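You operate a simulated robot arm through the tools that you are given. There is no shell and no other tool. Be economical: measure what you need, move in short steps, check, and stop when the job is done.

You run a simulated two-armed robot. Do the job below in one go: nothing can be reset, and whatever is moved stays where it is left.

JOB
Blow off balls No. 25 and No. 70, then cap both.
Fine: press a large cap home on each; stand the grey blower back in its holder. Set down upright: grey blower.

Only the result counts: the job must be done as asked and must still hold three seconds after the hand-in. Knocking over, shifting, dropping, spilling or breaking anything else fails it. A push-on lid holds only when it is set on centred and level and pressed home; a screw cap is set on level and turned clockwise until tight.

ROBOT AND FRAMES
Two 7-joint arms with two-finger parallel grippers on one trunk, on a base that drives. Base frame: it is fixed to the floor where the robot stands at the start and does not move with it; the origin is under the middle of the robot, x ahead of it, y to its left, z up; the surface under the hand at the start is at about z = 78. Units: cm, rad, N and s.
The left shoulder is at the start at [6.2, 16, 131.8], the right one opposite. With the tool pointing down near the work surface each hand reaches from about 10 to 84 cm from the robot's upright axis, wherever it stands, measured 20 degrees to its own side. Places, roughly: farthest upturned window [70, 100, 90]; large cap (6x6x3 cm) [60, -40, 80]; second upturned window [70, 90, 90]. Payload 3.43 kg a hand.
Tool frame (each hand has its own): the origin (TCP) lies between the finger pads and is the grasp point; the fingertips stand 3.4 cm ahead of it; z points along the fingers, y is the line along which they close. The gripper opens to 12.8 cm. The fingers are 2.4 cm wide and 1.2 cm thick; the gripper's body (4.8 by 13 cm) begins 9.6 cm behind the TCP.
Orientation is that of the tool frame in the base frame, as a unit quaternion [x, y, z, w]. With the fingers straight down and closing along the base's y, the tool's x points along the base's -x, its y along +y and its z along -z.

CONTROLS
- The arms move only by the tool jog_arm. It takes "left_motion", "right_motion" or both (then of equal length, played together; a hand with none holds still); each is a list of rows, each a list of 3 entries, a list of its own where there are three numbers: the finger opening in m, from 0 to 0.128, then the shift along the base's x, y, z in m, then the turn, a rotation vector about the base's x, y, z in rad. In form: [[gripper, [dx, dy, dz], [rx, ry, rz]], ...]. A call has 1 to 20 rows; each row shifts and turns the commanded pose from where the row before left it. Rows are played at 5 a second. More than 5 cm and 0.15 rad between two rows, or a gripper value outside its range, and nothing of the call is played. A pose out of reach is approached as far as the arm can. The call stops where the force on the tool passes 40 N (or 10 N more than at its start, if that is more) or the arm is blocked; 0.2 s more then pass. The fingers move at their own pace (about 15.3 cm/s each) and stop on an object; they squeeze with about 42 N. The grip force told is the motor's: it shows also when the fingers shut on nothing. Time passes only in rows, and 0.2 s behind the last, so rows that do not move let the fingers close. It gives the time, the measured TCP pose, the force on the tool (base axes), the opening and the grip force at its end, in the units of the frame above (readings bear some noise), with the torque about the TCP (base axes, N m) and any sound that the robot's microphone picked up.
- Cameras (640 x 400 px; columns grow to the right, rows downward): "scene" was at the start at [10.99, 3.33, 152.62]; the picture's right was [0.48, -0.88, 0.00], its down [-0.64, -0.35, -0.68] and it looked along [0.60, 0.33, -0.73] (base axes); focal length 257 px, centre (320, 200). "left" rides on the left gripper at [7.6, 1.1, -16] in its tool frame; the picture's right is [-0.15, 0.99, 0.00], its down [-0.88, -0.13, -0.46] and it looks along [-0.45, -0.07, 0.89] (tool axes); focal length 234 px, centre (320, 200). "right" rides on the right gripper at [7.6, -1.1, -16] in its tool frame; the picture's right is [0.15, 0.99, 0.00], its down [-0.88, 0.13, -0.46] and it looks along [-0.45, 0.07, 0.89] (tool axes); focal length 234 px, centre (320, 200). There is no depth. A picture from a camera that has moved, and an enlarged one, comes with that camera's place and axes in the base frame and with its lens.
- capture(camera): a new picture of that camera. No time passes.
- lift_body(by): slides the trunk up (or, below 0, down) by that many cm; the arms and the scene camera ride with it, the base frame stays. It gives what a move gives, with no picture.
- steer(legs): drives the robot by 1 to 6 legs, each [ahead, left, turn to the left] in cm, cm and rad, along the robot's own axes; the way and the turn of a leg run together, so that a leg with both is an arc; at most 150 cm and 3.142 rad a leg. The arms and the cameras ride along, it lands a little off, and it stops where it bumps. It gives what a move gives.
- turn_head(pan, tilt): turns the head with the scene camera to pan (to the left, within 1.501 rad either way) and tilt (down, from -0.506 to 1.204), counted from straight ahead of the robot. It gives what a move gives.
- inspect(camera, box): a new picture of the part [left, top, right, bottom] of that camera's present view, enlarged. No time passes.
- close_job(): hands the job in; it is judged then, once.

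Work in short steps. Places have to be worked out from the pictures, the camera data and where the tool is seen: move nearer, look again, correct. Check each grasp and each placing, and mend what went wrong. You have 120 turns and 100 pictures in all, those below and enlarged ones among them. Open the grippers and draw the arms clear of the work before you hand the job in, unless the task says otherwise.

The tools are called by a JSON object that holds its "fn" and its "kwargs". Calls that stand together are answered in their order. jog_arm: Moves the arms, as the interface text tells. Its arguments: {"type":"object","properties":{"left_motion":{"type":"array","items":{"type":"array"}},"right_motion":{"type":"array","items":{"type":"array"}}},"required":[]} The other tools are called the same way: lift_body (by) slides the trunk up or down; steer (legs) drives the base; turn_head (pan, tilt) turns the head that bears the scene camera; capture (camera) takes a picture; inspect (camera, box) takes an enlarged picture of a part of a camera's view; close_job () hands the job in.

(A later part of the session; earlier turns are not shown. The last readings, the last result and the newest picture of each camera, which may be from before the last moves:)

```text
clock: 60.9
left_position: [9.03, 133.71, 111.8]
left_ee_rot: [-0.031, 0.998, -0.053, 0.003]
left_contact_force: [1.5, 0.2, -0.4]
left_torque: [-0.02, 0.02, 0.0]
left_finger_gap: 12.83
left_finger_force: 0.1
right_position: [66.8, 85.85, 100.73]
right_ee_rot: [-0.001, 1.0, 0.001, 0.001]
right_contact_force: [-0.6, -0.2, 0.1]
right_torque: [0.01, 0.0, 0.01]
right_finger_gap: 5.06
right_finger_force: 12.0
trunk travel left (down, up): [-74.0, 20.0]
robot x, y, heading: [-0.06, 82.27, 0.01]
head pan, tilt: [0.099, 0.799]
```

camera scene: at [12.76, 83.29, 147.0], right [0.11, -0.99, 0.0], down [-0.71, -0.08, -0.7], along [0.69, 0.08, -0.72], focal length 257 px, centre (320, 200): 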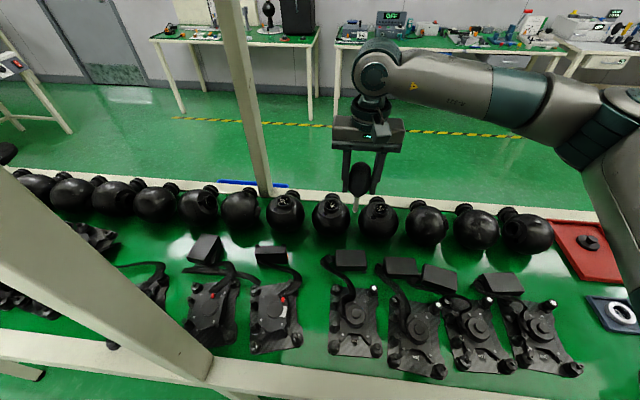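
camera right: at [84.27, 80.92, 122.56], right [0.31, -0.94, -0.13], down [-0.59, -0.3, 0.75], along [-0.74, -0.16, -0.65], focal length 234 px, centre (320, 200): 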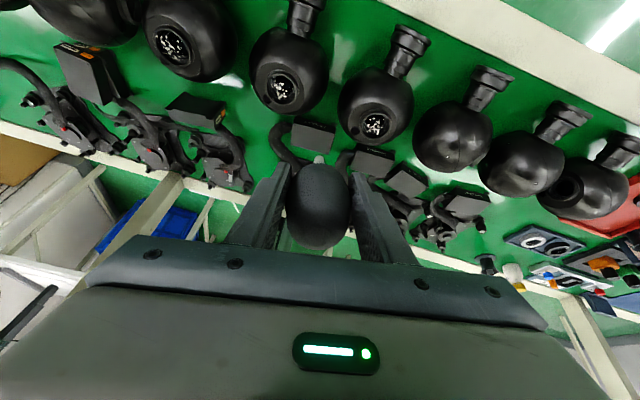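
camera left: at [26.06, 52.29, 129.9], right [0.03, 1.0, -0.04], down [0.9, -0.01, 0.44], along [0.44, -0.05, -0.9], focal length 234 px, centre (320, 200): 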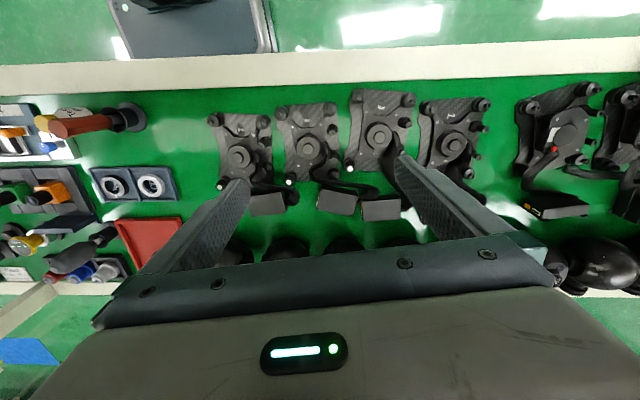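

A lighter grip holds (12 N at 5.06 cm). Now a fresh squeeze.

{"fn": "jog_arm", "kwargs": {"right_motion": [[0.0, [0, 0, 0], [0, 0, 0]], [0.0, [0, 0, 0], [0, 0, 0]]]}}

{"fn": "inspect", "kwargs": {"camera": "scene", "box": [300, 170, 370, 220]}}

```text
clock: 61.5
left_position: [9.09, 133.48, 111.73]
left_ee_rot: [-0.031, 0.998, -0.053, 0.003]
left_contact_force: [0.1, 0.2, -0.3]
left_torque: [0.01, 0.0, 0.0]
left_finger_gap: 12.81
left_finger_force: 0.1
right_position: [66.96, 85.74, 100.87]
right_ee_rot: [-0.001, 1.0, 0.002, 0.0]
right_contact_force: [0.2, 0.3, 0.2]
right_torque: [0.01, 0.0, -0.03]
right_finger_gap: 5.03
right_finger_force: 41.7
trunk travel left (down, up): [-74.0, 20.0]
robot x, y, heading: [-0.13, 82.57, 0.011]
head pan, tilt: [0.099, 0.799]
```

```text
8.00 times, centred on (335, 195) of scene
camera zoom: at [12.78, 83.26, 146.99], right [0.11, -0.99, 0.0], down [-0.71, -0.08, -0.7], along [0.69, 0.08, -0.72], focal length 2058 px, centre (200, 240)
```

zoom: 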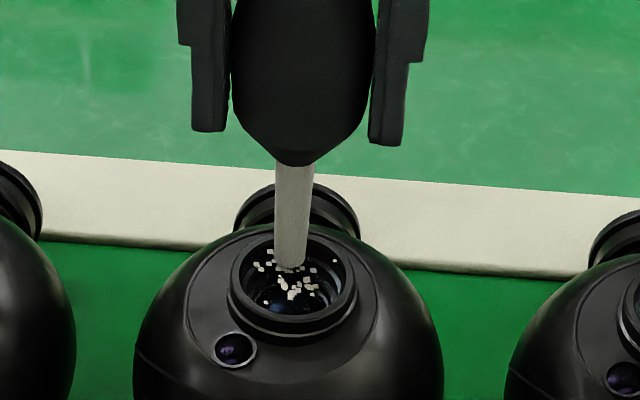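

No effect yet. I try a few deeper pulses (ease to 5.0 cm, squeeze), still caged just above the window.

{"fn": "jog_arm", "kwargs": {"right_motion": [[0.0499, [0, 0, 0], [0, 0, 0]], [0.0, [0, 0, 0], [0, 0, 0]], [0.0499, [0, 0, 0], [0, 0, 0]], [0.0, [0, 0, 0], [0, 0, 0]], [0.0, [0, 0, 0], [0, 0, 0]], [0.0502, [0, 0, 0], [0, 0, 0]], [0.0, [0, 0, 0], [0, 0, 0]], [0.0, [0, 0, 0], [0, 0, 0]]]}}

{"fn": "inspect", "kwargs": {"camera": "scene", "box": [300, 160, 370, 210]}}

```text
clock: 63.3
left_position: [9.12, 133.54, 111.76]
left_ee_rot: [-0.032, 0.998, -0.054, 0.004]
left_contact_force: [0.3, 0.7, 0.5]
left_torque: [0.0, -0.02, 0.0]
left_finger_gap: 12.83
left_finger_force: 0.1
right_position: [66.9, 85.74, 100.74]
right_ee_rot: [-0.001, 1.0, 0.002, 0.001]
right_contact_force: [-0.2, -0.3, -0.3]
right_torque: [-0.02, 0.04, 0.03]
right_finger_gap: 4.99
right_finger_force: 42.2
trunk travel left (down, up): [-74.0, 20.0]
robot x, y, heading: [0.2, 82.31, 0.008]
head pan, tilt: [0.099, 0.799]
```

```text
8.00 times, centred on (335, 185) of scene
camera zoom: at [12.77, 83.26, 146.99], right [0.11, -0.99, 0.0], down [-0.71, -0.08, -0.7], along [0.69, 0.08, -0.72], focal length 2058 px, centre (200, 320)
```

zoom: 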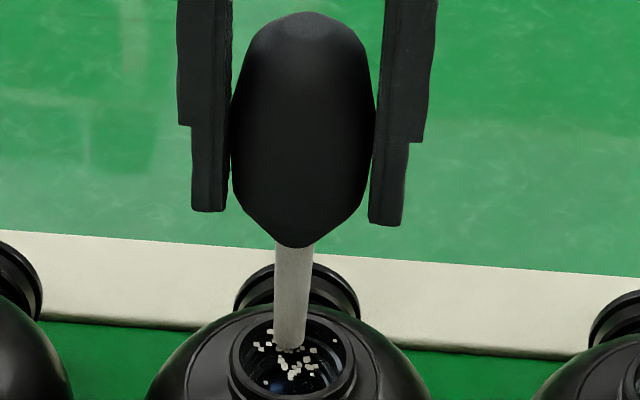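

Still holding, still no puff. I measure the force at a lighter hold (5.02 cm) for longer, so the bulb can relax.

{"fn": "jog_arm", "kwargs": {"right_motion": [[0.0502, [0, 0, 0], [0, 0, 0]], [0.0502, [0, 0, 0], [0, 0, 0]], [0.0502, [0, 0, 0], [0, 0, 0]]]}}

```text
clock: 64.1
left_position: [9.04, 133.56, 111.82]
left_ee_rot: [-0.031, 0.998, -0.053, 0.004]
left_contact_force: [0.5, 0.0, 0.8]
left_torque: [-0.01, 0.01, 0.0]
left_finger_gap: 12.81
left_finger_force: 0.0
right_position: [66.81, 85.77, 100.87]
right_ee_rot: [-0.002, 1.0, 0.001, 0.001]
right_contact_force: [-0.4, 0.8, -0.6]
right_torque: [-0.04, -0.03, -0.03]
right_finger_gap: 5.09
right_finger_force: 11.2
trunk travel left (down, up): [-74.0, 20.0]
robot x, y, heading: [0.16, 82.17, 0.013]
head pan, tilt: [0.099, 0.799]
```

Gap follows (5.09 cm, 11 N), so the bulb is slightly soft. I relax a bit more (5.1 cm) for 0.6 s and then squeeze hard.

{"fn": "jog_arm", "kwargs": {"right_motion": [[0.0508, [0, 0, 0], [0, 0, 0]], [0.0508, [0, 0, 0], [0, 0, 0]], [0.0508, [0, 0, 0], [0, 0, 0]]]}}

{"fn": "jog_arm", "kwargs": {"right_motion": [[0.0, [0, 0, 0], [0, 0, 0]], [0.0, [0, 0, 0], [0, 0, 0]], [0.0, [0, 0, 0], [0, 0, 0]]]}}

{"fn": "inspect", "kwargs": {"camera": "scene", "box": [300, 160, 370, 210]}}

```text
clock: 64.9
left_position: [8.94, 133.67, 111.77]
left_ee_rot: [-0.031, 0.998, -0.053, 0.005]
left_contact_force: [0.3, 0.3, 0.0]
left_torque: [-0.03, -0.03, 0.01]
left_finger_gap: 12.78
left_finger_force: 0.0
right_position: [66.82, 85.7, 100.97]
right_ee_rot: [-0.002, 1.0, 0.002, 0.001]
right_contact_force: [-1.0, 0.8, -0.9]
right_torque: [-0.04, -0.03, -0.01]
right_finger_gap: 5.15
right_finger_force: 0.9
trunk travel left (down, up): [-74.0, 20.0]
robot x, y, heading: [-0.26, 82.22, 0.01]
head pan, tilt: [0.099, 0.799]
```

```text
clock: 65.7
left_position: [9.03, 133.66, 111.79]
left_ee_rot: [-0.031, 0.998, -0.053, 0.004]
left_contact_force: [0.0, -0.5, -0.2]
left_torque: [0.0, -0.01, -0.02]
left_finger_gap: 12.8
left_finger_force: 0.0
right_position: [66.89, 85.65, 100.82]
right_ee_rot: [-0.001, 1.0, 0.002, 0.001]
right_contact_force: [0.3, 0.4, -0.4]
right_torque: [0.01, 0.02, -0.01]
right_finger_gap: 5.0
right_finger_force: 41.7
trunk travel left (down, up): [-74.0, 20.0]
robot x, y, heading: [-0.36, 82.28, 0.013]
head pan, tilt: [0.099, 0.799]
```

```text
8.00 times, centred on (335, 185) of scene
camera zoom: at [12.77, 83.26, 146.99], right [0.11, -0.99, 0.0], down [-0.71, -0.08, -0.7], along [0.69, 0.08, -0.72], focal length 2058 px, centre (200, 320)
```

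zoom: 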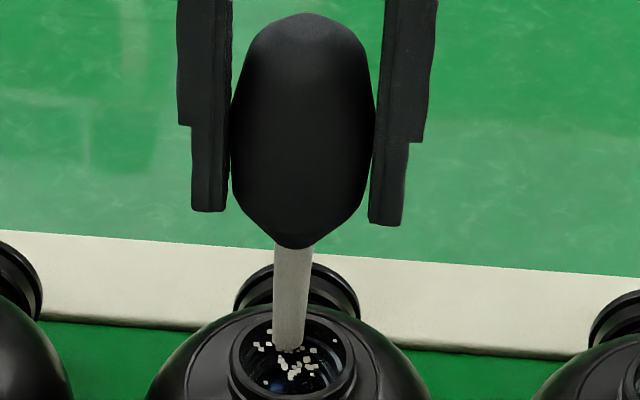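

Force did swing from ~1 to 42 N with no effect at this height. I try pulses at several greater heights (about 1.5, 2.5, 4 cm above the rim) in case the nozzle was too near.

{"fn": "jog_arm", "kwargs": {"right_motion": [[0.0, [0, 0, 0.01], [0, 0, 0]], [0.0502, [0, 0, 0], [0, 0, 0]], [0.0502, [0, 0, 0], [0, 0, 0]], [0.0, [0, 0, 0], [0, 0, 0]], [0.0, [0, 0, 0], [0, 0, 0]], [0.0, [0, 0, 0.01], [0, 0, 0]], [0.0502, [0, 0, 0], [0, 0, 0]], [0.0502, [0, 0, 0], [0, 0, 0]], [0.0, [0, 0, 0], [0, 0, 0]], [0.0, [0, 0, 0], [0, 0, 0]], [0.0, [0, 0, 0.015], [0, 0, 0]], [0.0502, [0, 0, 0], [0, 0, 0]], [0.0502, [0, 0, 0], [0, 0, 0]], [0.0, [0, 0, 0], [0, 0, 0]], [0.0, [0, 0, 0], [0, 0, 0]]]}}

{"fn": "inspect", "kwargs": {"camera": "scene", "box": [300, 150, 384, 210]}}

```text
clock: 68.9
left_position: [9.05, 133.53, 111.73]
left_ee_rot: [-0.031, 0.998, -0.054, 0.004]
left_contact_force: [-0.6, -0.5, -0.8]
left_torque: [-0.02, -0.01, 0.0]
left_finger_gap: 12.8
left_finger_force: 0.1
right_position: [66.87, 85.89, 104.28]
right_ee_rot: [-0.002, 1.0, 0.001, 0.002]
right_contact_force: [0.2, 0.4, 0.3]
right_torque: [-0.01, 0.0, 0.0]
right_finger_gap: 5.0
right_finger_force: 42.2
trunk travel left (down, up): [-74.0, 20.0]
robot x, y, heading: [0.11, 82.27, 0.012]
head pan, tilt: [0.099, 0.799]
```

```text
6.67 times, centred on (342, 180) of scene
camera zoom: at [12.79, 83.26, 146.99], right [0.11, -0.99, 0.0], down [-0.71, -0.08, -0.7], along [0.69, 0.08, -0.72], focal length 1715 px, centre (173, 333)
```

zoom: 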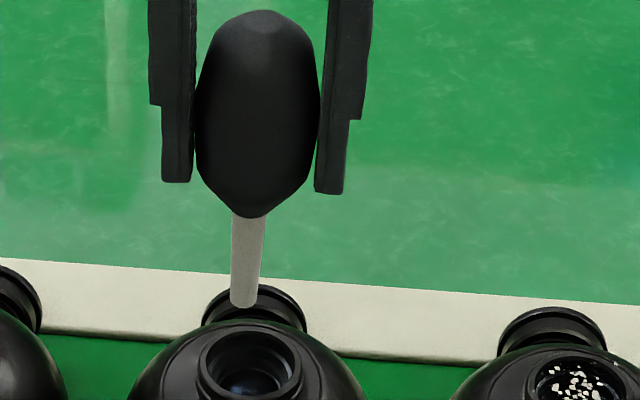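

The debris in the second window is gone. Now I move to the farthest window (66.6, 100.9) and pulse at the same heights.

{"fn": "jog_arm", "kwargs": {"right_motion": [[0.0, [0, 0.04, 0.005], [0, 0, 0]], [0.0, [-0.001, 0.04, 0], [0, 0, 0]], [0.0, [-0.002, 0.04, 0], [0, 0, 0]], [0.0, [0, 0.03, -0.005], [0, 0, 0]], [0.0, [0, 0, 0], [0, 0, 0]]]}}

{"fn": "inspect", "kwargs": {"camera": "scene", "box": [250, 150, 360, 230]}}

```text
clock: 70.1
left_position: [9.16, 133.42, 111.93]
left_ee_rot: [-0.032, 0.998, -0.053, 0.003]
left_contact_force: [-0.2, -0.2, 0.3]
left_torque: [0.03, -0.01, 0.01]
left_finger_gap: 12.8
left_finger_force: 0.1
right_position: [66.57, 100.78, 104.53]
right_ee_rot: [-0.001, 1.0, 0.003, 0.001]
right_contact_force: [0.0, 0.4, -0.6]
right_torque: [0.0, 0.01, 0.02]
right_finger_gap: 5.0
right_finger_force: 41.7
trunk travel left (down, up): [-74.0, 20.0]
robot x, y, heading: [-0.27, 82.26, 0.01]
head pan, tilt: [0.099, 0.799]
```

```text
5.00 times, centred on (305, 190) of scene
camera zoom: at [12.8, 83.12, 146.99], right [0.11, -0.99, 0.0], down [-0.71, -0.08, -0.7], along [0.69, 0.08, -0.72], focal length 1286 px, centre (395, 250)
```

zoom: 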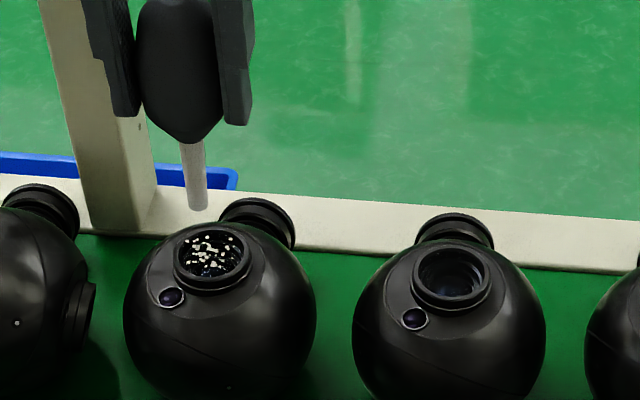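

The second window is clean. Now pulses over the farthest one, stepping down from 4 to ~2 cm.

{"fn": "jog_arm", "kwargs": {"right_motion": [[0.0502, [0, 0, 0], [0, 0, 0]], [0.0502, [0, 0, 0], [0, 0, 0]], [0.0, [0, 0, 0], [0, 0, 0]], [0.0, [0, 0, 0], [0, 0, 0]], [0.0, [0, 0, -0.014], [0, 0, 0]], [0.0502, [0, 0, 0], [0, 0, 0]], [0.0502, [0, 0, 0], [0, 0, 0]], [0.0, [0, 0, 0], [0, 0, 0]], [0.0, [0, 0, 0], [0, 0, 0]], [0.0, [0, 0, -0.01], [0, 0, 0]], [0.0502, [0, 0, 0], [0, 0, 0]], [0.0502, [0, 0, 0], [0, 0, 0]], [0.0, [0, 0, 0], [0, 0, 0]], [0.0, [0, 0, 0], [0, 0, 0]]]}}

{"fn": "inspect", "kwargs": {"camera": "scene", "box": [250, 150, 360, 230]}}

```text
clock: 73.1
left_position: [8.96, 133.64, 111.74]
left_ee_rot: [-0.031, 0.998, -0.053, 0.004]
left_contact_force: [-0.1, 0.8, -0.1]
left_torque: [0.01, -0.04, 0.02]
left_finger_gap: 12.79
left_finger_force: 0.1
right_position: [66.53, 101.06, 102.1]
right_ee_rot: [-0.001, 1.0, 0.001, 0.001]
right_contact_force: [0.8, -0.2, 0.7]
right_torque: [0.03, -0.03, -0.01]
right_finger_gap: 5.01
right_finger_force: 42.0
trunk travel left (down, up): [-74.0, 20.0]
robot x, y, heading: [-0.11, 82.65, 0.01]
head pan, tilt: [0.099, 0.799]
```

```text
5.00 times, centred on (305, 190) of scene
camera zoom: at [12.76, 83.27, 147.0], right [0.11, -0.99, 0.0], down [-0.71, -0.08, -0.7], along [0.69, 0.08, -0.72], focal length 1286 px, centre (395, 250)
```

zoom: 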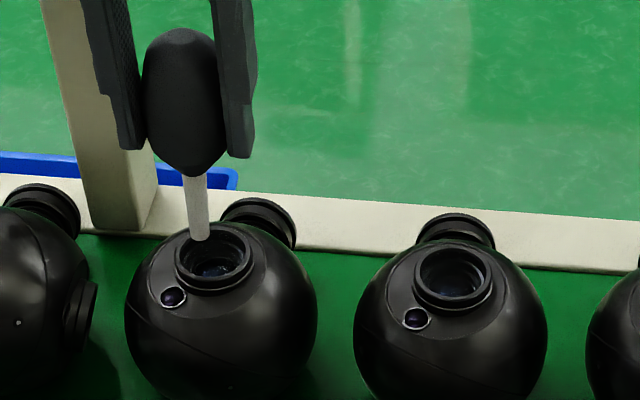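

Both windows are clean. I raise and retract the right hand to its carrying position, then drive back right.

{"fn": "jog_arm", "kwargs": {"right_motion": [[0.0, [0, 0, 0.04], [0, 0, 0]], [0.0, [0, 0, 0.04], [0, 0, 0]], [0.0, [-0.015, -0.045, 0], [0, 0, 0]], [0.0, [-0.015, -0.045, 0], [0, 0, 0]], [0.0, [-0.015, -0.045, 0], [0, 0, 0]], [0.0, [-0.015, -0.045, 0], [0, 0, 0]], [0.0, [-0.015, -0.045, 0], [0, 0, 0]], [0.0, [-0.015, -0.045, 0], [0, 0, 0]], [0.0, [-0.015, -0.045, 0], [0, 0, 0]], [0.0, [-0.015, -0.045, 0], [0, 0, 0]], [0.0, [-0.015, -0.045, 0], [0, 0, 0]], [0.0, [-0.015, -0.045, 0], [0, 0, 0]], [0.0, [-0.015, -0.045, 0], [0, 0, 0]], [0.0, [0, -0.045, 0], [0, 0, 0]], [0.0, [0, 0, 0], [0, 0, 0]]]}}

{"fn": "steer", "kwargs": {"legs": [[0, -53, 0]]}}

{"fn": "turn_head", "kwargs": {"pan": -0.6, "tilt": 0.8}}

{"fn": "capture", "kwargs": {"camera": "scene"}}

```text
clock: 76.3
left_position: [9.03, 133.72, 111.83]
left_ee_rot: [-0.031, 0.998, -0.053, 0.003]
left_contact_force: [-0.3, -0.1, -0.2]
left_torque: [-0.02, -0.01, 0.0]
left_finger_gap: 12.82
left_finger_force: 0.0
right_position: [50.02, 47.05, 109.95]
right_ee_rot: [-0.002, 1.0, 0.002, 0.002]
right_contact_force: [0.5, -0.3, -0.7]
right_torque: [0.03, 0.0, 0.01]
right_finger_gap: 4.98
right_finger_force: 42.2
trunk travel left (down, up): [-74.0, 20.0]
robot x, y, heading: [0.11, 82.6, 0.009]
head pan, tilt: [0.099, 0.799]
```

```text
clock: 79.3
left_position: [9.38, 81.52, 111.72]
left_ee_rot: [-0.034, 0.998, -0.054, 0.004]
left_contact_force: [0.1, 1.1, -0.5]
left_torque: [0.03, 0.02, 0.0]
left_finger_gap: 12.8
left_finger_force: 0.1
right_position: [51.07, -4.6, 109.95]
right_ee_rot: [-0.005, 1.0, 0.002, 0.001]
right_contact_force: [0.4, 0.9, -1.2]
right_torque: [-0.02, 0.0, 0.0]
right_finger_gap: 4.98
right_finger_force: 42.5
trunk travel left (down, up): [-74.0, 20.0]
robot x, y, heading: [0.42, 30.55, 0.02]
head pan, tilt: [0.099, 0.799]
```

```text
clock: 80.4
left_position: [9.34, 81.56, 111.77]
left_ee_rot: [-0.035, 0.998, -0.053, 0.005]
left_contact_force: [-0.3, -0.3, -0.7]
left_torque: [0.01, 0.0, -0.02]
left_finger_gap: 12.79
left_finger_force: 0.1
right_position: [51.02, -4.63, 109.95]
right_ee_rot: [-0.005, 1.0, 0.001, 0.001]
right_contact_force: [0.6, -0.8, -0.5]
right_torque: [-0.02, -0.01, -0.01]
right_finger_gap: 5.01
right_finger_force: 41.8
trunk travel left (down, up): [-74.0, 20.0]
robot x, y, heading: [0.36, 30.43, 0.023]
head pan, tilt: [-0.6, 0.799]
```

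```text
27 pictures are left
camera scene: at [12.22, 25.87, 147.0], right [-0.55, -0.84, 0.0], down [-0.6, 0.39, -0.7], along [0.58, -0.38, -0.72], focal length 257 px, centre (320, 200)
```

scene: 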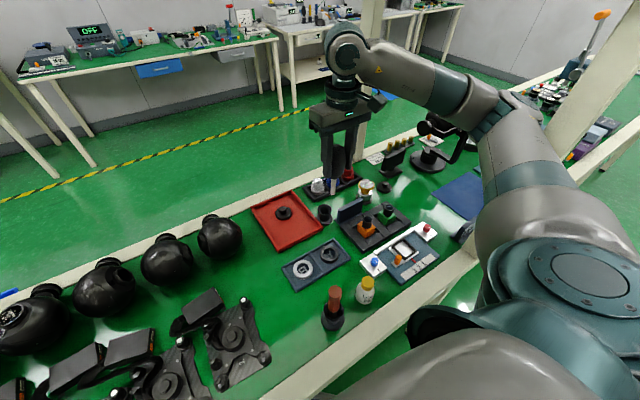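

Robot is back at y = 30. I move the blower above its holder (59.0, -7.3) and check alignment.

{"fn": "jog_arm", "kwargs": {"right_motion": [[0.0, [0.04, -0.013, 0], [0, 0, -0.01]], [0.0, [0.04, -0.013, 0], [0, 0, 0]], [0.0, [0, 0, -0.04], [0, 0, 0]], [0.0, [0, 0, -0.025], [0, 0, 0]], [0.0, [0, 0, 0], [0, 0, 0]]]}}

{"fn": "inspect", "kwargs": {"camera": "scene", "box": [290, 160, 370, 230]}}

{"fn": "inspect", "kwargs": {"camera": "right", "box": [240, 60, 400, 260]}}

```text
clock: 81.6
left_position: [9.37, 81.52, 111.84]
left_ee_rot: [-0.035, 0.998, -0.053, 0.005]
left_contact_force: [-0.1, 0.3, 0.4]
left_torque: [0.0, -0.01, -0.02]
left_finger_gap: 12.8
left_finger_force: 0.0
right_position: [59.11, -7.44, 103.35]
right_ee_rot: [0.0, 1.0, 0.002, 0.001]
right_contact_force: [-0.4, 0.2, -0.5]
right_torque: [0.02, 0.01, 0.01]
right_finger_gap: 5.02
right_finger_force: 42.0
trunk travel left (down, up): [-74.0, 20.0]
robot x, y, heading: [0.44, 30.13, 0.018]
head pan, tilt: [-0.6, 0.799]
```

```text
5.71 times, centred on (330, 195) of scene
camera zoom: at [12.21, 25.88, 147.0], right [-0.55, -0.84, 0.0], down [-0.6, 0.39, -0.7], along [0.58, -0.38, -0.72], focal length 1470 px, centre (263, 229)
```

zoom: 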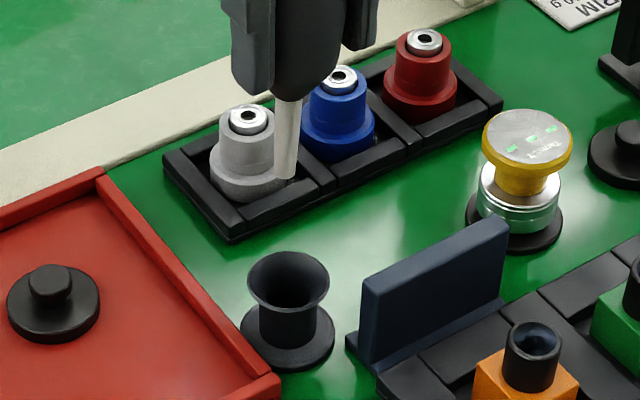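

```text
2.00 times, centred on (320, 160) of right
camera zoom: at [51.39, -8.65, 119.37], right [-0.15, 0.99, 0.0], down [0.88, 0.13, 0.46], along [0.45, 0.07, -0.89], focal length 468 px, centre (320, 280)
```

zoom: 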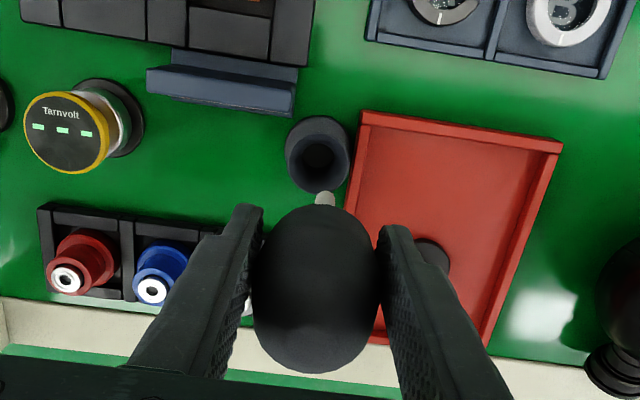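

The nozzle hangs over the funnel holder; the recorded pick pose (59.05, -7.3, 89.45) is the best reference. I lower in steps to just above it and check.

{"fn": "jog_arm", "kwargs": {"right_motion": [[0.0, [0, 0.001, -0.03], [0, 0, 0]], [0.0, [0, 0, -0.03], [0, 0, 0]], [0.0, [0, 0, -0.03], [0, 0, 0]], [0.0, [0, 0, -0.02], [0, 0, 0]], [0.0, [0, 0, 0], [0, 0, 0]]]}}

{"fn": "inspect", "kwargs": {"camera": "scene", "box": [290, 160, 370, 230]}}

```text
clock: 82.8
left_position: [9.39, 81.52, 111.79]
left_ee_rot: [-0.035, 0.998, -0.053, 0.004]
left_contact_force: [-0.6, -0.8, -0.6]
left_torque: [0.01, -0.01, -0.02]
left_finger_gap: 12.78
left_finger_force: 0.1
right_position: [59.03, -7.27, 92.39]
right_ee_rot: [0.001, 1.0, 0.002, 0.001]
right_contact_force: [0.4, -0.5, -1.0]
right_torque: [0.02, -0.01, -0.01]
right_finger_gap: 4.99
right_finger_force: 42.0
trunk travel left (down, up): [-74.0, 20.0]
robot x, y, heading: [0.61, 30.29, 0.017]
head pan, tilt: [-0.6, 0.799]
```

```text
5.71 times, centred on (330, 195) of scene
camera zoom: at [12.19, 25.86, 147.0], right [-0.55, -0.84, 0.0], down [-0.6, 0.39, -0.7], along [0.58, -0.38, -0.72], focal length 1470 px, centre (263, 229)
```

zoom: 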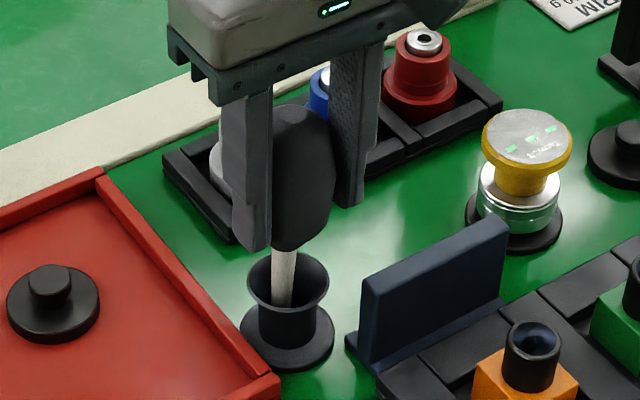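

The nozzle is inside the funnel. I lower the last ~2.8 cm in small steps.

{"fn": "jog_arm", "kwargs": {"right_motion": [[0.0, [0, 0, -0.01], [0, 0, 0]], [0.0, [0, 0, -0.008], [0, 0, 0]], [0.0, [0, 0, -0.005], [0, 0, 0]], [0.0, [0, 0, -0.003], [0, 0, 0]], [0.0, [0, 0, 0], [0, 0, 0]]]}}

```text
clock: 84.0
left_position: [9.46, 81.61, 111.94]
left_ee_rot: [-0.034, 0.998, -0.053, 0.004]
left_contact_force: [0.1, -0.5, -0.1]
left_torque: [0.01, -0.02, 0.0]
left_finger_gap: 12.78
left_finger_force: 0.1
right_position: [59.01, -7.28, 89.92]
right_ee_rot: [0.0, 1.0, 0.002, 0.001]
right_contact_force: [-0.4, -1.2, 3.1]
right_torque: [-0.15, -0.04, -0.03]
right_finger_gap: 4.99
right_finger_force: 42.0
trunk travel left (down, up): [-74.0, 20.0]
robot x, y, heading: [0.54, 30.25, 0.016]
head pan, tilt: [-0.6, 0.799]
```

A light 3 N contact: it is seated. I release gradually and look.

{"fn": "jog_arm", "kwargs": {"right_motion": [[0.051, [0, 0, 0], [0, 0, 0]], [0.053, [0, 0, 0], [0, 0, 0]], [0.058, [0, 0, 0], [0, 0, 0]], [0.09, [0, 0, 0], [0, 0, 0]], [0.09, [0, 0, 0], [0, 0, 0]]]}}

{"fn": "inspect", "kwargs": {"camera": "scene", "box": [290, 160, 370, 230]}}

```text
clock: 85.2
left_position: [9.5, 81.53, 111.81]
left_ee_rot: [-0.035, 0.998, -0.054, 0.005]
left_contact_force: [-0.3, 0.0, -0.3]
left_torque: [0.01, 0.01, 0.01]
left_finger_gap: 12.78
left_finger_force: 0.1
right_position: [58.96, -7.22, 89.84]
right_ee_rot: [0.0, 1.0, 0.002, 0.002]
right_contact_force: [-0.6, -0.5, -0.4]
right_torque: [-0.03, 0.01, 0.01]
right_finger_gap: 9.0
right_finger_force: 0.0
trunk travel left (down, up): [-74.0, 20.0]
robot x, y, heading: [0.67, 30.32, 0.019]
head pan, tilt: [-0.6, 0.799]
```

```text
5.71 times, centred on (330, 195) of scene
camera zoom: at [12.21, 25.85, 147.0], right [-0.55, -0.84, 0.0], down [-0.6, 0.39, -0.7], along [0.58, -0.38, -0.72], focal length 1470 px, centre (263, 229)
```

zoom: 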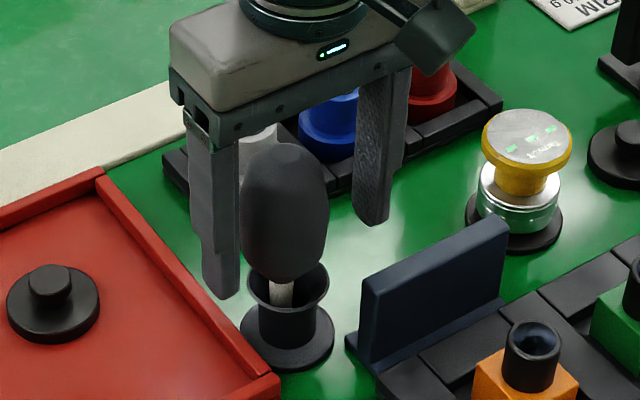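

The blower stands in its holder. I rise straight up and go over the cap in the tray.

{"fn": "jog_arm", "kwargs": {"right_motion": [[0.1, [0, 0, 0.04], [0, 0, 0]], [0.1, [0, 0, 0.05], [0, 0, 0]], [0.1, [0, 0, 0.05], [0, 0, 0]], [0.06, [0.03, 0.035, 0], [0, 0, 0]], [0.06, [0.03, 0.035, 0], [0, 0, 0]], [0.06, [0.032, 0.037, 0], [0, 0, 0]], [0.06, [0, 0, -0.03], [0, 0, 0]], [0.06, [0, 0, 0], [0, 0, 0]]]}}

{"fn": "inspect", "kwargs": {"camera": "right", "box": [200, 60, 440, 260]}}

```text
clock: 87.0
left_position: [9.2, 81.55, 111.73]
left_ee_rot: [-0.035, 0.998, -0.054, 0.005]
left_contact_force: [0.1, -0.5, -0.3]
left_torque: [0.01, -0.03, 0.01]
left_finger_gap: 12.82
left_finger_force: 0.0
right_position: [68.2, 3.83, 100.84]
right_ee_rot: [0.0, 1.0, 0.002, 0.001]
right_contact_force: [-0.6, -0.2, 0.4]
right_torque: [0.0, 0.02, 0.03]
right_finger_gap: 6.0
right_finger_force: 0.0
trunk travel left (down, up): [-74.0, 20.0]
robot x, y, heading: [1.0, 30.45, 0.011]
head pan, tilt: [-0.6, 0.799]
```

```text
2.00 times, centred on (320, 160) of right
camera zoom: at [60.37, 2.54, 116.88], right [-0.15, 0.99, 0.0], down [0.88, 0.13, 0.46], along [0.45, 0.07, -0.89], focal length 468 px, centre (320, 280)
```

zoom: 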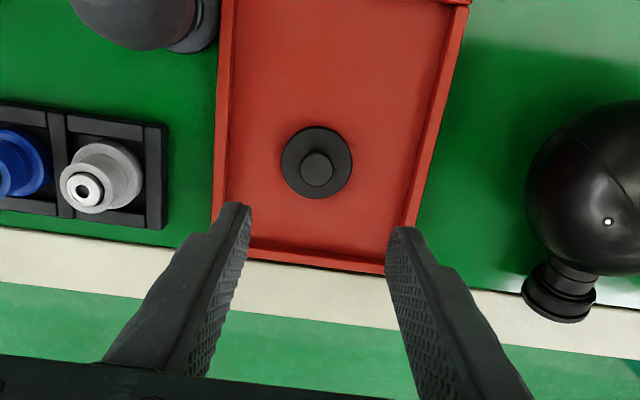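

The tray cap's knob is at (68.8, 3.6). I align and descend so the fingertips straddle the knob just above the flange.

{"fn": "jog_arm", "kwargs": {"right_motion": [[0.06, [0.006, -0.002, -0.04], [0, 0, 0]], [0.06, [0, 0, -0.045], [0, 0, 0]], [0.06, [0, 0, -0.045], [0, 0, 0]], [0.06, [0, 0, -0.026], [0, 0, 0]], [0.06, [0, 0, 0], [0, 0, 0]]]}}

{"fn": "inspect", "kwargs": {"camera": "right", "box": [240, 80, 400, 200]}}

```text
clock: 88.2
left_position: [9.28, 81.72, 111.81]
left_ee_rot: [-0.034, 0.998, -0.054, 0.005]
left_contact_force: [0.2, 0.3, 0.1]
left_torque: [0.03, 0.02, -0.02]
left_finger_gap: 12.79
left_finger_force: 0.1
right_position: [68.8, 3.68, 85.18]
right_ee_rot: [0.0, 1.0, 0.003, 0.0]
right_contact_force: [-0.6, 0.8, -0.5]
right_torque: [-0.02, -0.01, 0.0]
right_finger_gap: 6.01
right_finger_force: 0.0
trunk travel left (down, up): [-74.0, 20.0]
robot x, y, heading: [0.49, 30.0, 0.015]
head pan, tilt: [-0.6, 0.799]
```

```text
3.33 times, centred on (320, 140) of right
camera zoom: at [61.16, 2.34, 101.19], right [-0.15, 0.99, 0.0], down [0.88, 0.13, 0.46], along [0.45, 0.07, -0.89], focal length 781 px, centre (320, 400)
```

zoom: 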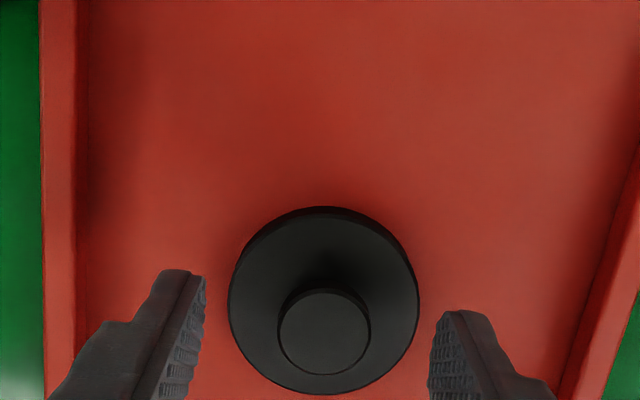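

Centred. I go down 1.1 cm more and close on the knob.

{"fn": "jog_arm", "kwargs": {"right_motion": [[0.06, [0, 0, -0.006], [0, 0, 0]], [0.06, [0, 0, -0.005], [0, 0, 0]], [0.04, [0, 0, 0], [0, 0, 0]], [0.015, [0, 0, 0], [0, 0, 0]], [0.01, [0, 0, 0], [0, 0, 0]], [0.01, [0, 0, 0], [0, 0, 0]]]}}

{"fn": "jog_arm", "kwargs": {"right_motion": [[0.01, [0, 0, 0.03], [0, 0, 0]], [0.01, [0, 0, 0.04], [0, 0, 0]], [0.01, [0, 0, 0.04], [0, 0, 0]], [0.01, [0, 0, 0], [0, 0, 0]]]}}

{"fn": "inspect", "kwargs": {"camera": "scene", "box": [250, 130, 350, 220]}}

```text
clock: 89.6
left_position: [9.48, 81.48, 111.78]
left_ee_rot: [-0.035, 0.998, -0.053, 0.004]
left_contact_force: [-0.4, 0.6, -0.3]
left_torque: [0.01, -0.01, 0.01]
left_finger_gap: 12.78
left_finger_force: 0.0
right_position: [68.91, 3.28, 84.12]
right_ee_rot: [0.0, 1.0, 0.002, 0.001]
right_contact_force: [0.0, 0.6, 0.6]
right_torque: [0.04, -0.01, 0.01]
right_finger_gap: 2.31
right_finger_force: 41.5
trunk travel left (down, up): [-74.0, 20.0]
robot x, y, heading: [0.81, 30.3, 0.019]
head pan, tilt: [-0.6, 0.799]
```

```text
clock: 90.6
left_position: [9.43, 81.56, 111.91]
left_ee_rot: [-0.034, 0.998, -0.052, 0.005]
left_contact_force: [0.7, -0.1, -0.3]
left_torque: [0.01, -0.02, 0.0]
left_finger_gap: 12.77
left_finger_force: 0.1
right_position: [68.79, 3.32, 95.01]
right_ee_rot: [0.0, 1.0, 0.002, 0.0]
right_contact_force: [-0.6, -0.5, -0.5]
right_torque: [-0.02, -0.01, -0.03]
right_finger_gap: 2.33
right_finger_force: 42.6
trunk travel left (down, up): [-74.0, 20.0]
robot x, y, heading: [0.68, 30.48, 0.016]
head pan, tilt: [-0.6, 0.799]
```

```text
4.44 times, centred on (300, 175) of scene
camera zoom: at [12.25, 25.84, 146.99], right [-0.55, -0.84, 0.0], down [-0.6, 0.39, -0.7], along [0.58, -0.38, -0.72], focal length 1143 px, centre (409, 311)
```

zoom: 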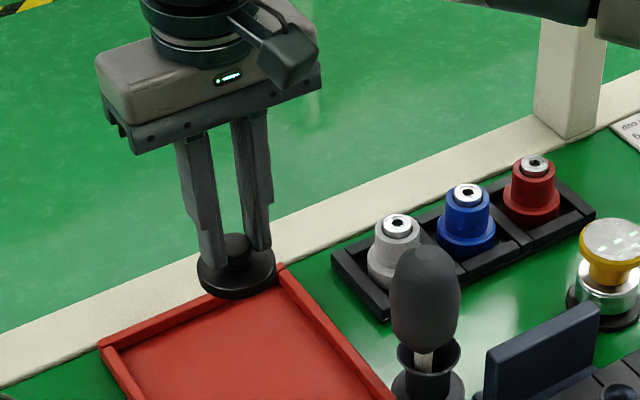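

The cap is held level by its knob. I raise and retract to carrying position, then drive left.

{"fn": "jog_arm", "kwargs": {"right_motion": [[0.01, [0, 0, 0.04], [0, 0, 0]], [0.01, [-0.02, 0, 0.04], [0, 0, 0]], [0.01, [-0.04, -0.02, 0.02], [0, 0, 0]], [0.01, [-0.04, -0.02, 0], [0, 0, 0]], [0.01, [-0.04, -0.02, 0], [0, 0, 0]], [0.01, [-0.04, 0, 0], [0, 0, 0]], [0.01, [0, 0, 0], [0, 0, 0]]]}}

{"fn": "steer", "kwargs": {"legs": [[0, 52.5, -0.012]]}}

{"fn": "turn_head", "kwargs": {"pan": 0.1, "tilt": 0.8}}

```text
clock: 92.2
left_position: [9.42, 81.62, 111.65]
left_ee_rot: [-0.035, 0.998, -0.053, 0.003]
left_contact_force: [-0.4, 0.1, 0.2]
left_torque: [-0.05, 0.01, -0.02]
left_finger_gap: 12.8
left_finger_force: 0.1
right_position: [50.97, -2.9, 105.1]
right_ee_rot: [0.0, 1.0, 0.001, 0.001]
right_contact_force: [-0.6, 0.4, -0.3]
right_torque: [0.0, 0.01, 0.03]
right_finger_gap: 2.32
right_finger_force: 41.8
trunk travel left (down, up): [-74.0, 20.0]
robot x, y, heading: [0.81, 29.86, 0.018]
head pan, tilt: [-0.6, 0.799]
```

```text
clock: 95.2
left_position: [9.82, 133.65, 111.81]
left_ee_rot: [-0.026, 0.998, -0.053, 0.004]
left_contact_force: [-0.4, 0.2, 0.4]
left_torque: [0.0, -0.05, 0.0]
left_finger_gap: 12.82
left_finger_force: 0.0
right_position: [49.94, 48.62, 105.05]
right_ee_rot: [0.008, 1.0, 0.002, 0.001]
right_contact_force: [-0.1, -0.6, 0.0]
right_torque: [-0.03, 0.0, 0.02]
right_finger_gap: 2.32
right_finger_force: 42.4
trunk travel left (down, up): [-74.0, 20.0]
robot x, y, heading: [0.15, 82.7, -0.008]
head pan, tilt: [-0.6, 0.799]
```

```text
clock: 96.3
left_position: [9.91, 133.71, 111.83]
left_ee_rot: [-0.026, 0.998, -0.053, 0.004]
left_contact_force: [1.1, 0.3, -0.8]
left_torque: [-0.02, -0.02, 0.03]
left_finger_gap: 12.82
left_finger_force: 0.1
right_position: [49.89, 48.49, 105.23]
right_ee_rot: [0.009, 1.0, 0.002, 0.001]
right_contact_force: [-0.2, -0.7, -0.5]
right_torque: [-0.01, -0.01, 0.0]
right_finger_gap: 2.3
right_finger_force: 41.9
trunk travel left (down, up): [-74.0, 20.0]
robot x, y, heading: [0.4, 82.94, 0.0]
head pan, tilt: [0.099, 0.799]
```

Carrying pose fine. I move the cap over the farthest window (66.6, 100.9), stopping a couple of cm above.

{"fn": "jog_arm", "kwargs": {"right_motion": [[0.01, [0.0139, 0.0435, 0], [0, 0, 0]], [0.01, [0.0139, 0.0435, 0], [0, 0, 0]], [0.01, [0.0139, 0.0435, 0], [0, 0, 0]], [0.01, [0.0139, 0.0435, 0], [0, 0, 0]], [0.01, [0.0139, 0.0435, 0], [0, 0, 0]], [0.01, [0.0139, 0.0435, 0], [0, 0, 0]], [0.01, [0.0139, 0.0435, 0], [0, 0, 0]], [0.01, [0.0139, 0.0435, 0], [0, 0, 0]], [0.01, [0.0139, 0.0435, 0], [0, 0, 0]], [0.01, [0.0139, 0.0435, 0], [0, 0, 0]], [0.01, [0.0139, 0.0435, 0], [0, 0, 0]], [0.01, [0.0139, 0.0435, 0], [0, 0, 0]], [0.01, [0, 0, -0.04], [0, 0, 0]], [0.01, [0, 0, -0.03], [0, 0, 0]], [0.01, [0, 0, 0], [0, 0, 0]]]}}

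{"fn": "inspect", "kwargs": {"camera": "scene", "box": [240, 150, 350, 230]}}

{"fn": "inspect", "kwargs": {"camera": "right", "box": [220, 60, 420, 240]}}

```text
clock: 99.5
left_position: [9.88, 133.76, 111.77]
left_ee_rot: [-0.026, 0.998, -0.053, 0.005]
left_contact_force: [-0.9, 0.1, 0.0]
left_torque: [0.0, 0.01, 0.0]
left_finger_gap: 12.79
left_finger_force: 0.0
right_position: [66.56, 101.13, 98.31]
right_ee_rot: [0.008, 1.0, 0.002, 0.002]
right_contact_force: [0.0, 0.4, -0.2]
right_torque: [0.0, 0.03, -0.02]
right_finger_gap: 2.3
right_finger_force: 42.0
trunk travel left (down, up): [-74.0, 20.0]
robot x, y, heading: [-0.07, 82.88, -0.002]
head pan, tilt: [0.099, 0.799]
```

```text
5.00 times, centred on (295, 190) of scene
camera zoom: at [12.98, 83.47, 147.0], right [0.1, -1.0, 0.0], down [-0.71, -0.07, -0.7], along [0.69, 0.07, -0.72], focal length 1286 px, centre (445, 250)
```

zoom: 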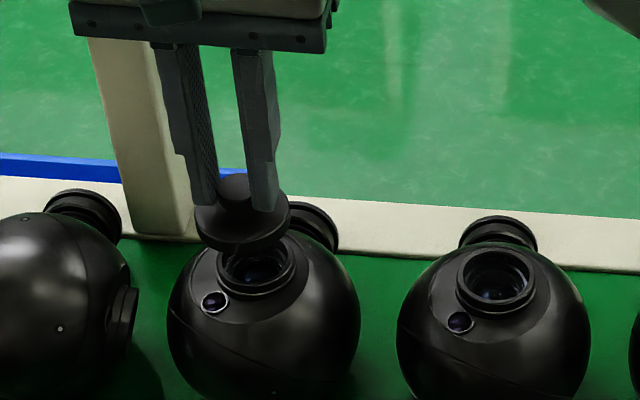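

```text
2.22 times, centred on (320, 150) of right
camera zoom: at [58.79, 99.95, 114.24], right [-0.13, 0.99, 0.0], down [0.88, 0.11, 0.46], along [0.45, 0.06, -0.89], focal length 520 px, centre (320, 311)
```

zoom: 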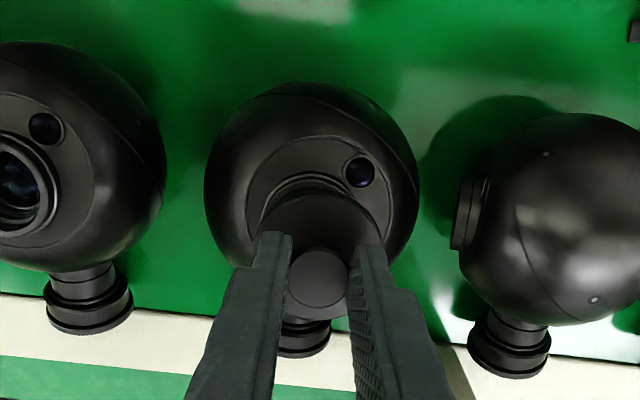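

The cap seems about 0.5 cm short in x (0.1 too far in y) relative to the ring. I shift slightly and lower 3.3 cm for a closer comparison.

{"fn": "jog_arm", "kwargs": {"right_motion": [[0.01, [0.005, -0.002, -0.02], [0, 0, 0]], [0.01, [0, 0, -0.013], [0, 0, 0]], [0.01, [0, 0, 0], [0, 0, 0]]]}}

{"fn": "inspect", "kwargs": {"camera": "scene", "box": [270, 180, 325, 220]}}

{"fn": "inspect", "kwargs": {"camera": "right", "box": [260, 90, 380, 200]}}

```text
clock: 100.3
left_position: [9.84, 133.83, 111.75]
left_ee_rot: [-0.026, 0.998, -0.053, 0.004]
left_contact_force: [-0.4, -0.5, -0.8]
left_torque: [0.0, 0.02, -0.04]
left_finger_gap: 12.81
left_finger_force: 0.1
right_position: [67.12, 100.62, 94.99]
right_ee_rot: [0.009, 1.0, 0.002, 0.002]
right_contact_force: [2.7, 0.1, 15.2]
right_torque: [-0.01, 0.16, 0.0]
right_finger_gap: 2.35
right_finger_force: 41.7
trunk travel left (down, up): [-74.0, 20.0]
robot x, y, heading: [0.26, 82.39, -0.002]
head pan, tilt: [0.099, 0.799]
```

```text
10.00 times, centred on (298, 200) of scene
camera zoom: at [12.95, 83.35, 147.03], right [0.1, -1.0, 0.0], down [-0.71, -0.07, -0.7], along [0.69, 0.07, -0.72], focal length 2572 px, centre (545, 200)
```

zoom: 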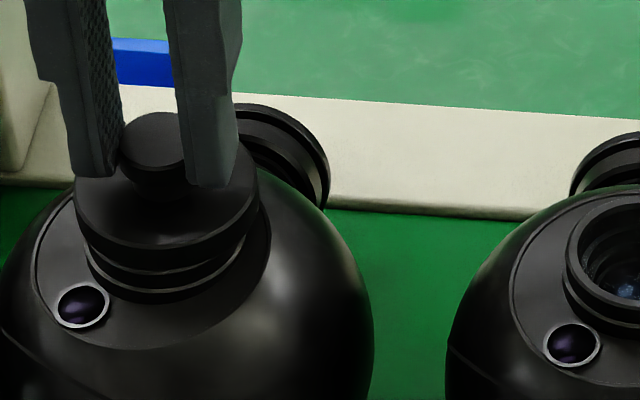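

```text
3.64 times, centred on (320, 145) of right
camera zoom: at [59.3, 99.47, 111.06], right [-0.13, 0.99, 0.0], down [0.88, 0.11, 0.46], along [0.46, 0.06, -0.89], focal length 852 px, centre (320, 400)
```

zoom: 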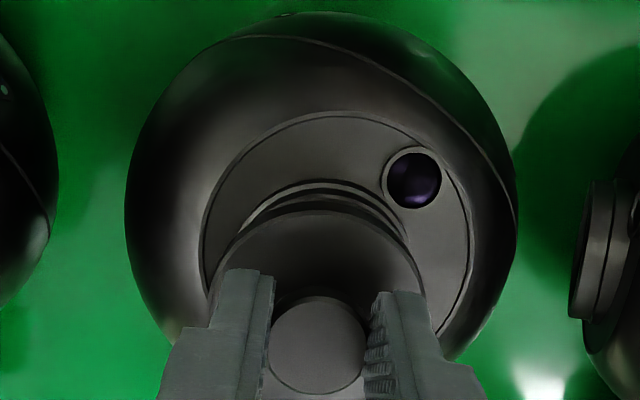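

The cap already touches (15 N) with contact on the robot side. Views suggest it may be ~0.3 cm too far in x. I lift 0.4 cm, shift -0.3 in x, +0.1 in y, and lower again to compare contact torque.

{"fn": "jog_arm", "kwargs": {"right_motion": [[0.01, [0, 0, 0.006], [0, 0, 0]], [0.01, [-0.003, 0.001, 0], [0, 0, 0]], [0.01, [0, 0, -0.006], [0, 0, 0]], [0.01, [0, 0, -0.002], [0, 0, 0]], [0.01, [0, 0, 0], [0, 0, 0]]]}}

```text
clock: 101.5
left_position: [9.61, 133.81, 111.9]
left_ee_rot: [-0.026, 0.998, -0.052, 0.005]
left_contact_force: [-0.2, -0.2, 0.7]
left_torque: [0.01, 0.01, -0.03]
left_finger_gap: 12.81
left_finger_force: 0.0
right_position: [66.74, 100.6, 95.0]
right_ee_rot: [0.009, 1.0, 0.003, 0.003]
right_contact_force: [3.4, -1.1, 26.7]
right_torque: [-0.04, 0.34, 0.03]
right_finger_gap: 2.32
right_finger_force: 42.0
trunk travel left (down, up): [-74.0, 20.0]
robot x, y, heading: [-0.47, 82.85, -0.003]
head pan, tilt: [0.099, 0.799]
```

Contact stays on the -x side at ~2 cm lever with the ring pushing +x: the cap's plug rides on the near rim, so the cap must go +x. I lift, shift +0.7 in x and lower again.

{"fn": "jog_arm", "kwargs": {"right_motion": [[0.01, [0, 0, 0.007], [0, 0, 0]], [0.01, [0.007, 0, 0], [0, 0, 0]], [0.01, [0, 0, -0.005], [0, 0, 0]], [0.01, [0, 0, -0.002], [0, 0, 0]], [0.01, [0, 0, 0], [0, 0, 0]]]}}

```text
clock: 102.7
left_position: [9.65, 133.68, 111.8]
left_ee_rot: [-0.026, 0.998, -0.053, 0.005]
left_contact_force: [0.4, 0.4, 0.2]
left_torque: [0.0, 0.0, 0.02]
left_finger_gap: 12.82
left_finger_force: 0.1
right_position: [67.44, 100.7, 95.03]
right_ee_rot: [0.009, 1.0, 0.002, 0.004]
right_contact_force: [2.3, -0.3, 25.5]
right_torque: [0.02, 0.09, -0.02]
right_finger_gap: 2.35
right_finger_force: 41.7
trunk travel left (down, up): [-74.0, 20.0]
robot x, y, heading: [-0.09, 82.62, -0.001]
head pan, tilt: [0.099, 0.799]
```

The contact has become nearly balanced (lever 0.8 cm). I shift 0.25 more in x and press down in small steps.

{"fn": "jog_arm", "kwargs": {"right_motion": [[0.01, [0, 0, 0.005], [0, 0, 0]], [0.01, [0.003, 0.001, 0], [0, 0, 0]], [0.01, [0, 0, -0.004], [0, 0, 0]], [0.01, [0, 0, -0.002], [0, 0, 0]], [0.01, [0, 0, -0.001], [0, 0, 0]], [0.01, [0, 0, 0], [0, 0, 0]]]}}

{"fn": "inspect", "kwargs": {"camera": "scene", "box": [270, 180, 325, 220]}}

```text
clock: 104.1
left_position: [9.65, 133.5, 111.73]
left_ee_rot: [-0.027, 0.998, -0.052, 0.005]
left_contact_force: [-0.1, -0.1, 0.3]
left_torque: [0.01, 0.01, 0.0]
left_finger_gap: 12.79
left_finger_force: 0.0
right_position: [67.63, 100.82, 94.61]
right_ee_rot: [0.009, 1.0, 0.002, 0.003]
right_contact_force: [1.9, 0.2, 27.6]
right_torque: [0.01, 0.17, -0.04]
right_finger_gap: 2.33
right_finger_force: 42.3
trunk travel left (down, up): [-74.0, 20.0]
robot x, y, heading: [-0.03, 82.49, -0.002]
head pan, tilt: [0.099, 0.799]
```

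```text
10.00 times, centred on (298, 200) of scene
camera zoom: at [12.72, 83.29, 147.04], right [0.1, -1.0, 0.0], down [-0.71, -0.07, -0.7], along [0.7, 0.07, -0.72], focal length 2572 px, centre (545, 200)
```

zoom: 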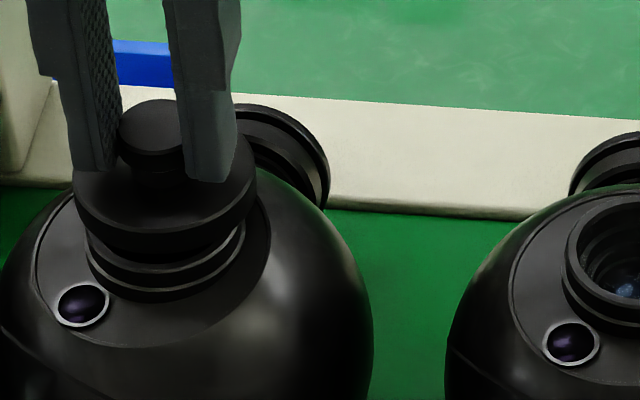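

The cap now looks too far; the cap is a skirt type, so -x-side contact means it is displaced +x. I lift and shift to x ≈ 66.4, then lower gently.

{"fn": "jog_arm", "kwargs": {"right_motion": [[0.01, [0, 0, 0.01], [0, 0, 0]], [0.01, [-0.006, 0, 0], [0, 0, 0]], [0.01, [-0.006, 0, 0], [0, 0, 0]], [0.01, [0, 0, -0.004], [0, 0, 0]], [0.01, [0, 0, -0.002], [0, 0, 0]], [0.01, [0, 0, 0], [0, 0, 0]]]}}

```text
clock: 105.5
left_position: [9.92, 133.91, 111.78]
left_ee_rot: [-0.026, 0.998, -0.053, 0.004]
left_contact_force: [-0.4, 0.2, -0.5]
left_torque: [-0.01, -0.02, -0.05]
left_finger_gap: 12.8
left_finger_force: 0.1
right_position: [66.62, 100.86, 94.75]
right_ee_rot: [0.009, 1.0, 0.002, 0.001]
right_contact_force: [0.1, 1.1, 0.0]
right_torque: [-0.02, -0.01, 0.01]
right_finger_gap: 2.31
right_finger_force: 42.4
trunk travel left (down, up): [-74.0, 20.0]
robot x, y, heading: [0.16, 82.36, 0.003]
head pan, tilt: [0.099, 0.799]
```

At z 94.75 there is no contact now—lower than before. I continue down in small steps.

{"fn": "jog_arm", "kwargs": {"right_motion": [[0.01, [0, 0, -0.002], [0, 0, 0]], [0.01, [0, 0, -0.002], [0, 0, 0]], [0.01, [0, 0, 0], [0, 0, 0]]]}}

```text
clock: 106.3
left_position: [9.73, 133.72, 111.84]
left_ee_rot: [-0.026, 0.998, -0.053, 0.004]
left_contact_force: [0.2, -0.2, -0.2]
left_torque: [0.0, 0.02, -0.03]
left_finger_gap: 12.81
left_finger_force: 0.0
right_position: [66.58, 100.81, 94.55]
right_ee_rot: [0.009, 1.0, 0.002, 0.002]
right_contact_force: [0.8, 0.1, 15.3]
right_torque: [-0.35, 0.06, 0.03]
right_finger_gap: 2.3
right_finger_force: 42.2
trunk travel left (down, up): [-74.0, 20.0]
robot x, y, heading: [-0.11, 82.84, -0.005]
head pan, tilt: [0.099, 0.799]
```

Contact is now on the -y side (lever 2.3 cm): the cap must go -y a little. I lift, shift -0.2 in y, -0.05 in x, and press lightly.

{"fn": "jog_arm", "kwargs": {"right_motion": [[0.01, [0, 0, 0.005], [0, 0, 0]], [0.01, [-0.0005, -0.002, 0], [0, 0, 0]], [0.01, [0, 0, -0.004], [0, 0, 0]], [0.01, [0, 0, -0.002], [0, 0, 0]], [0.01, [0, 0, 0], [0, 0, 0]]]}}

```text
clock: 107.5
left_position: [9.89, 133.67, 111.75]
left_ee_rot: [-0.026, 0.998, -0.053, 0.003]
left_contact_force: [0.0, 0.4, -0.3]
left_torque: [-0.01, 0.0, 0.0]
left_finger_gap: 12.82
left_finger_force: 0.1
right_position: [66.56, 100.67, 94.18]
right_ee_rot: [0.01, 1.0, 0.002, 0.001]
right_contact_force: [-0.9, 0.1, -0.8]
right_torque: [-0.03, 0.01, -0.02]
right_finger_gap: 2.3
right_finger_force: 42.2
trunk travel left (down, up): [-74.0, 20.0]
robot x, y, heading: [0.23, 82.55, 0.005]
head pan, tilt: [0.099, 0.799]
```

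It slipped over the ring (94.18, no force). I press on down until the force builds.

{"fn": "jog_arm", "kwargs": {"right_motion": [[0.01, [0, 0, -0.003], [0, 0, 0]], [0.01, [0, 0, -0.003], [0, 0, 0]], [0.01, [0, 0, -0.003], [0, 0, 0]], [0.01, [0, 0, -0.003], [0, 0, 0]], [0.01, [0, 0, -0.003], [0, 0, 0]], [0.01, [0, 0, -0.003], [0, 0, 0]]]}}

```text
clock: 108.7
left_position: [9.73, 133.75, 111.84]
left_ee_rot: [-0.027, 0.998, -0.053, 0.004]
left_contact_force: [0.2, 0.4, -0.7]
left_torque: [0.0, 0.01, 0.0]
left_finger_gap: 12.81
left_finger_force: 0.1
right_position: [66.44, 100.63, 93.51]
right_ee_rot: [0.009, 1.0, 0.003, 0.002]
right_contact_force: [-9.2, -4.7, 19.9]
right_torque: [-0.82, 0.63, -0.04]
right_finger_gap: 2.32
right_finger_force: 42.0
trunk travel left (down, up): [-74.0, 20.0]
robot x, y, heading: [0.3, 82.65, -0.0]
head pan, tilt: [0.099, 0.799]
stopped in row 5 (right hand): the force on the tool passed its limit at 42 N (the readings are from after the stop); the commanded pose is now the measured one
```

42 N reached at z 93.5 with sideways forces. I look at the state.

{"fn": "inspect", "kwargs": {"camera": "scene", "box": [270, 180, 325, 220]}}

```text
10.00 times, centred on (298, 200) of scene
camera zoom: at [12.82, 83.3, 146.99], right [0.1, -1.0, 0.0], down [-0.71, -0.07, -0.7], along [0.69, 0.07, -0.72], focal length 2572 px, centre (545, 200)
```

zoom: 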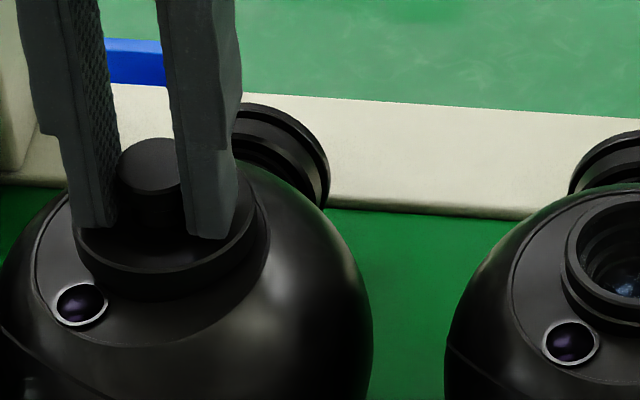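

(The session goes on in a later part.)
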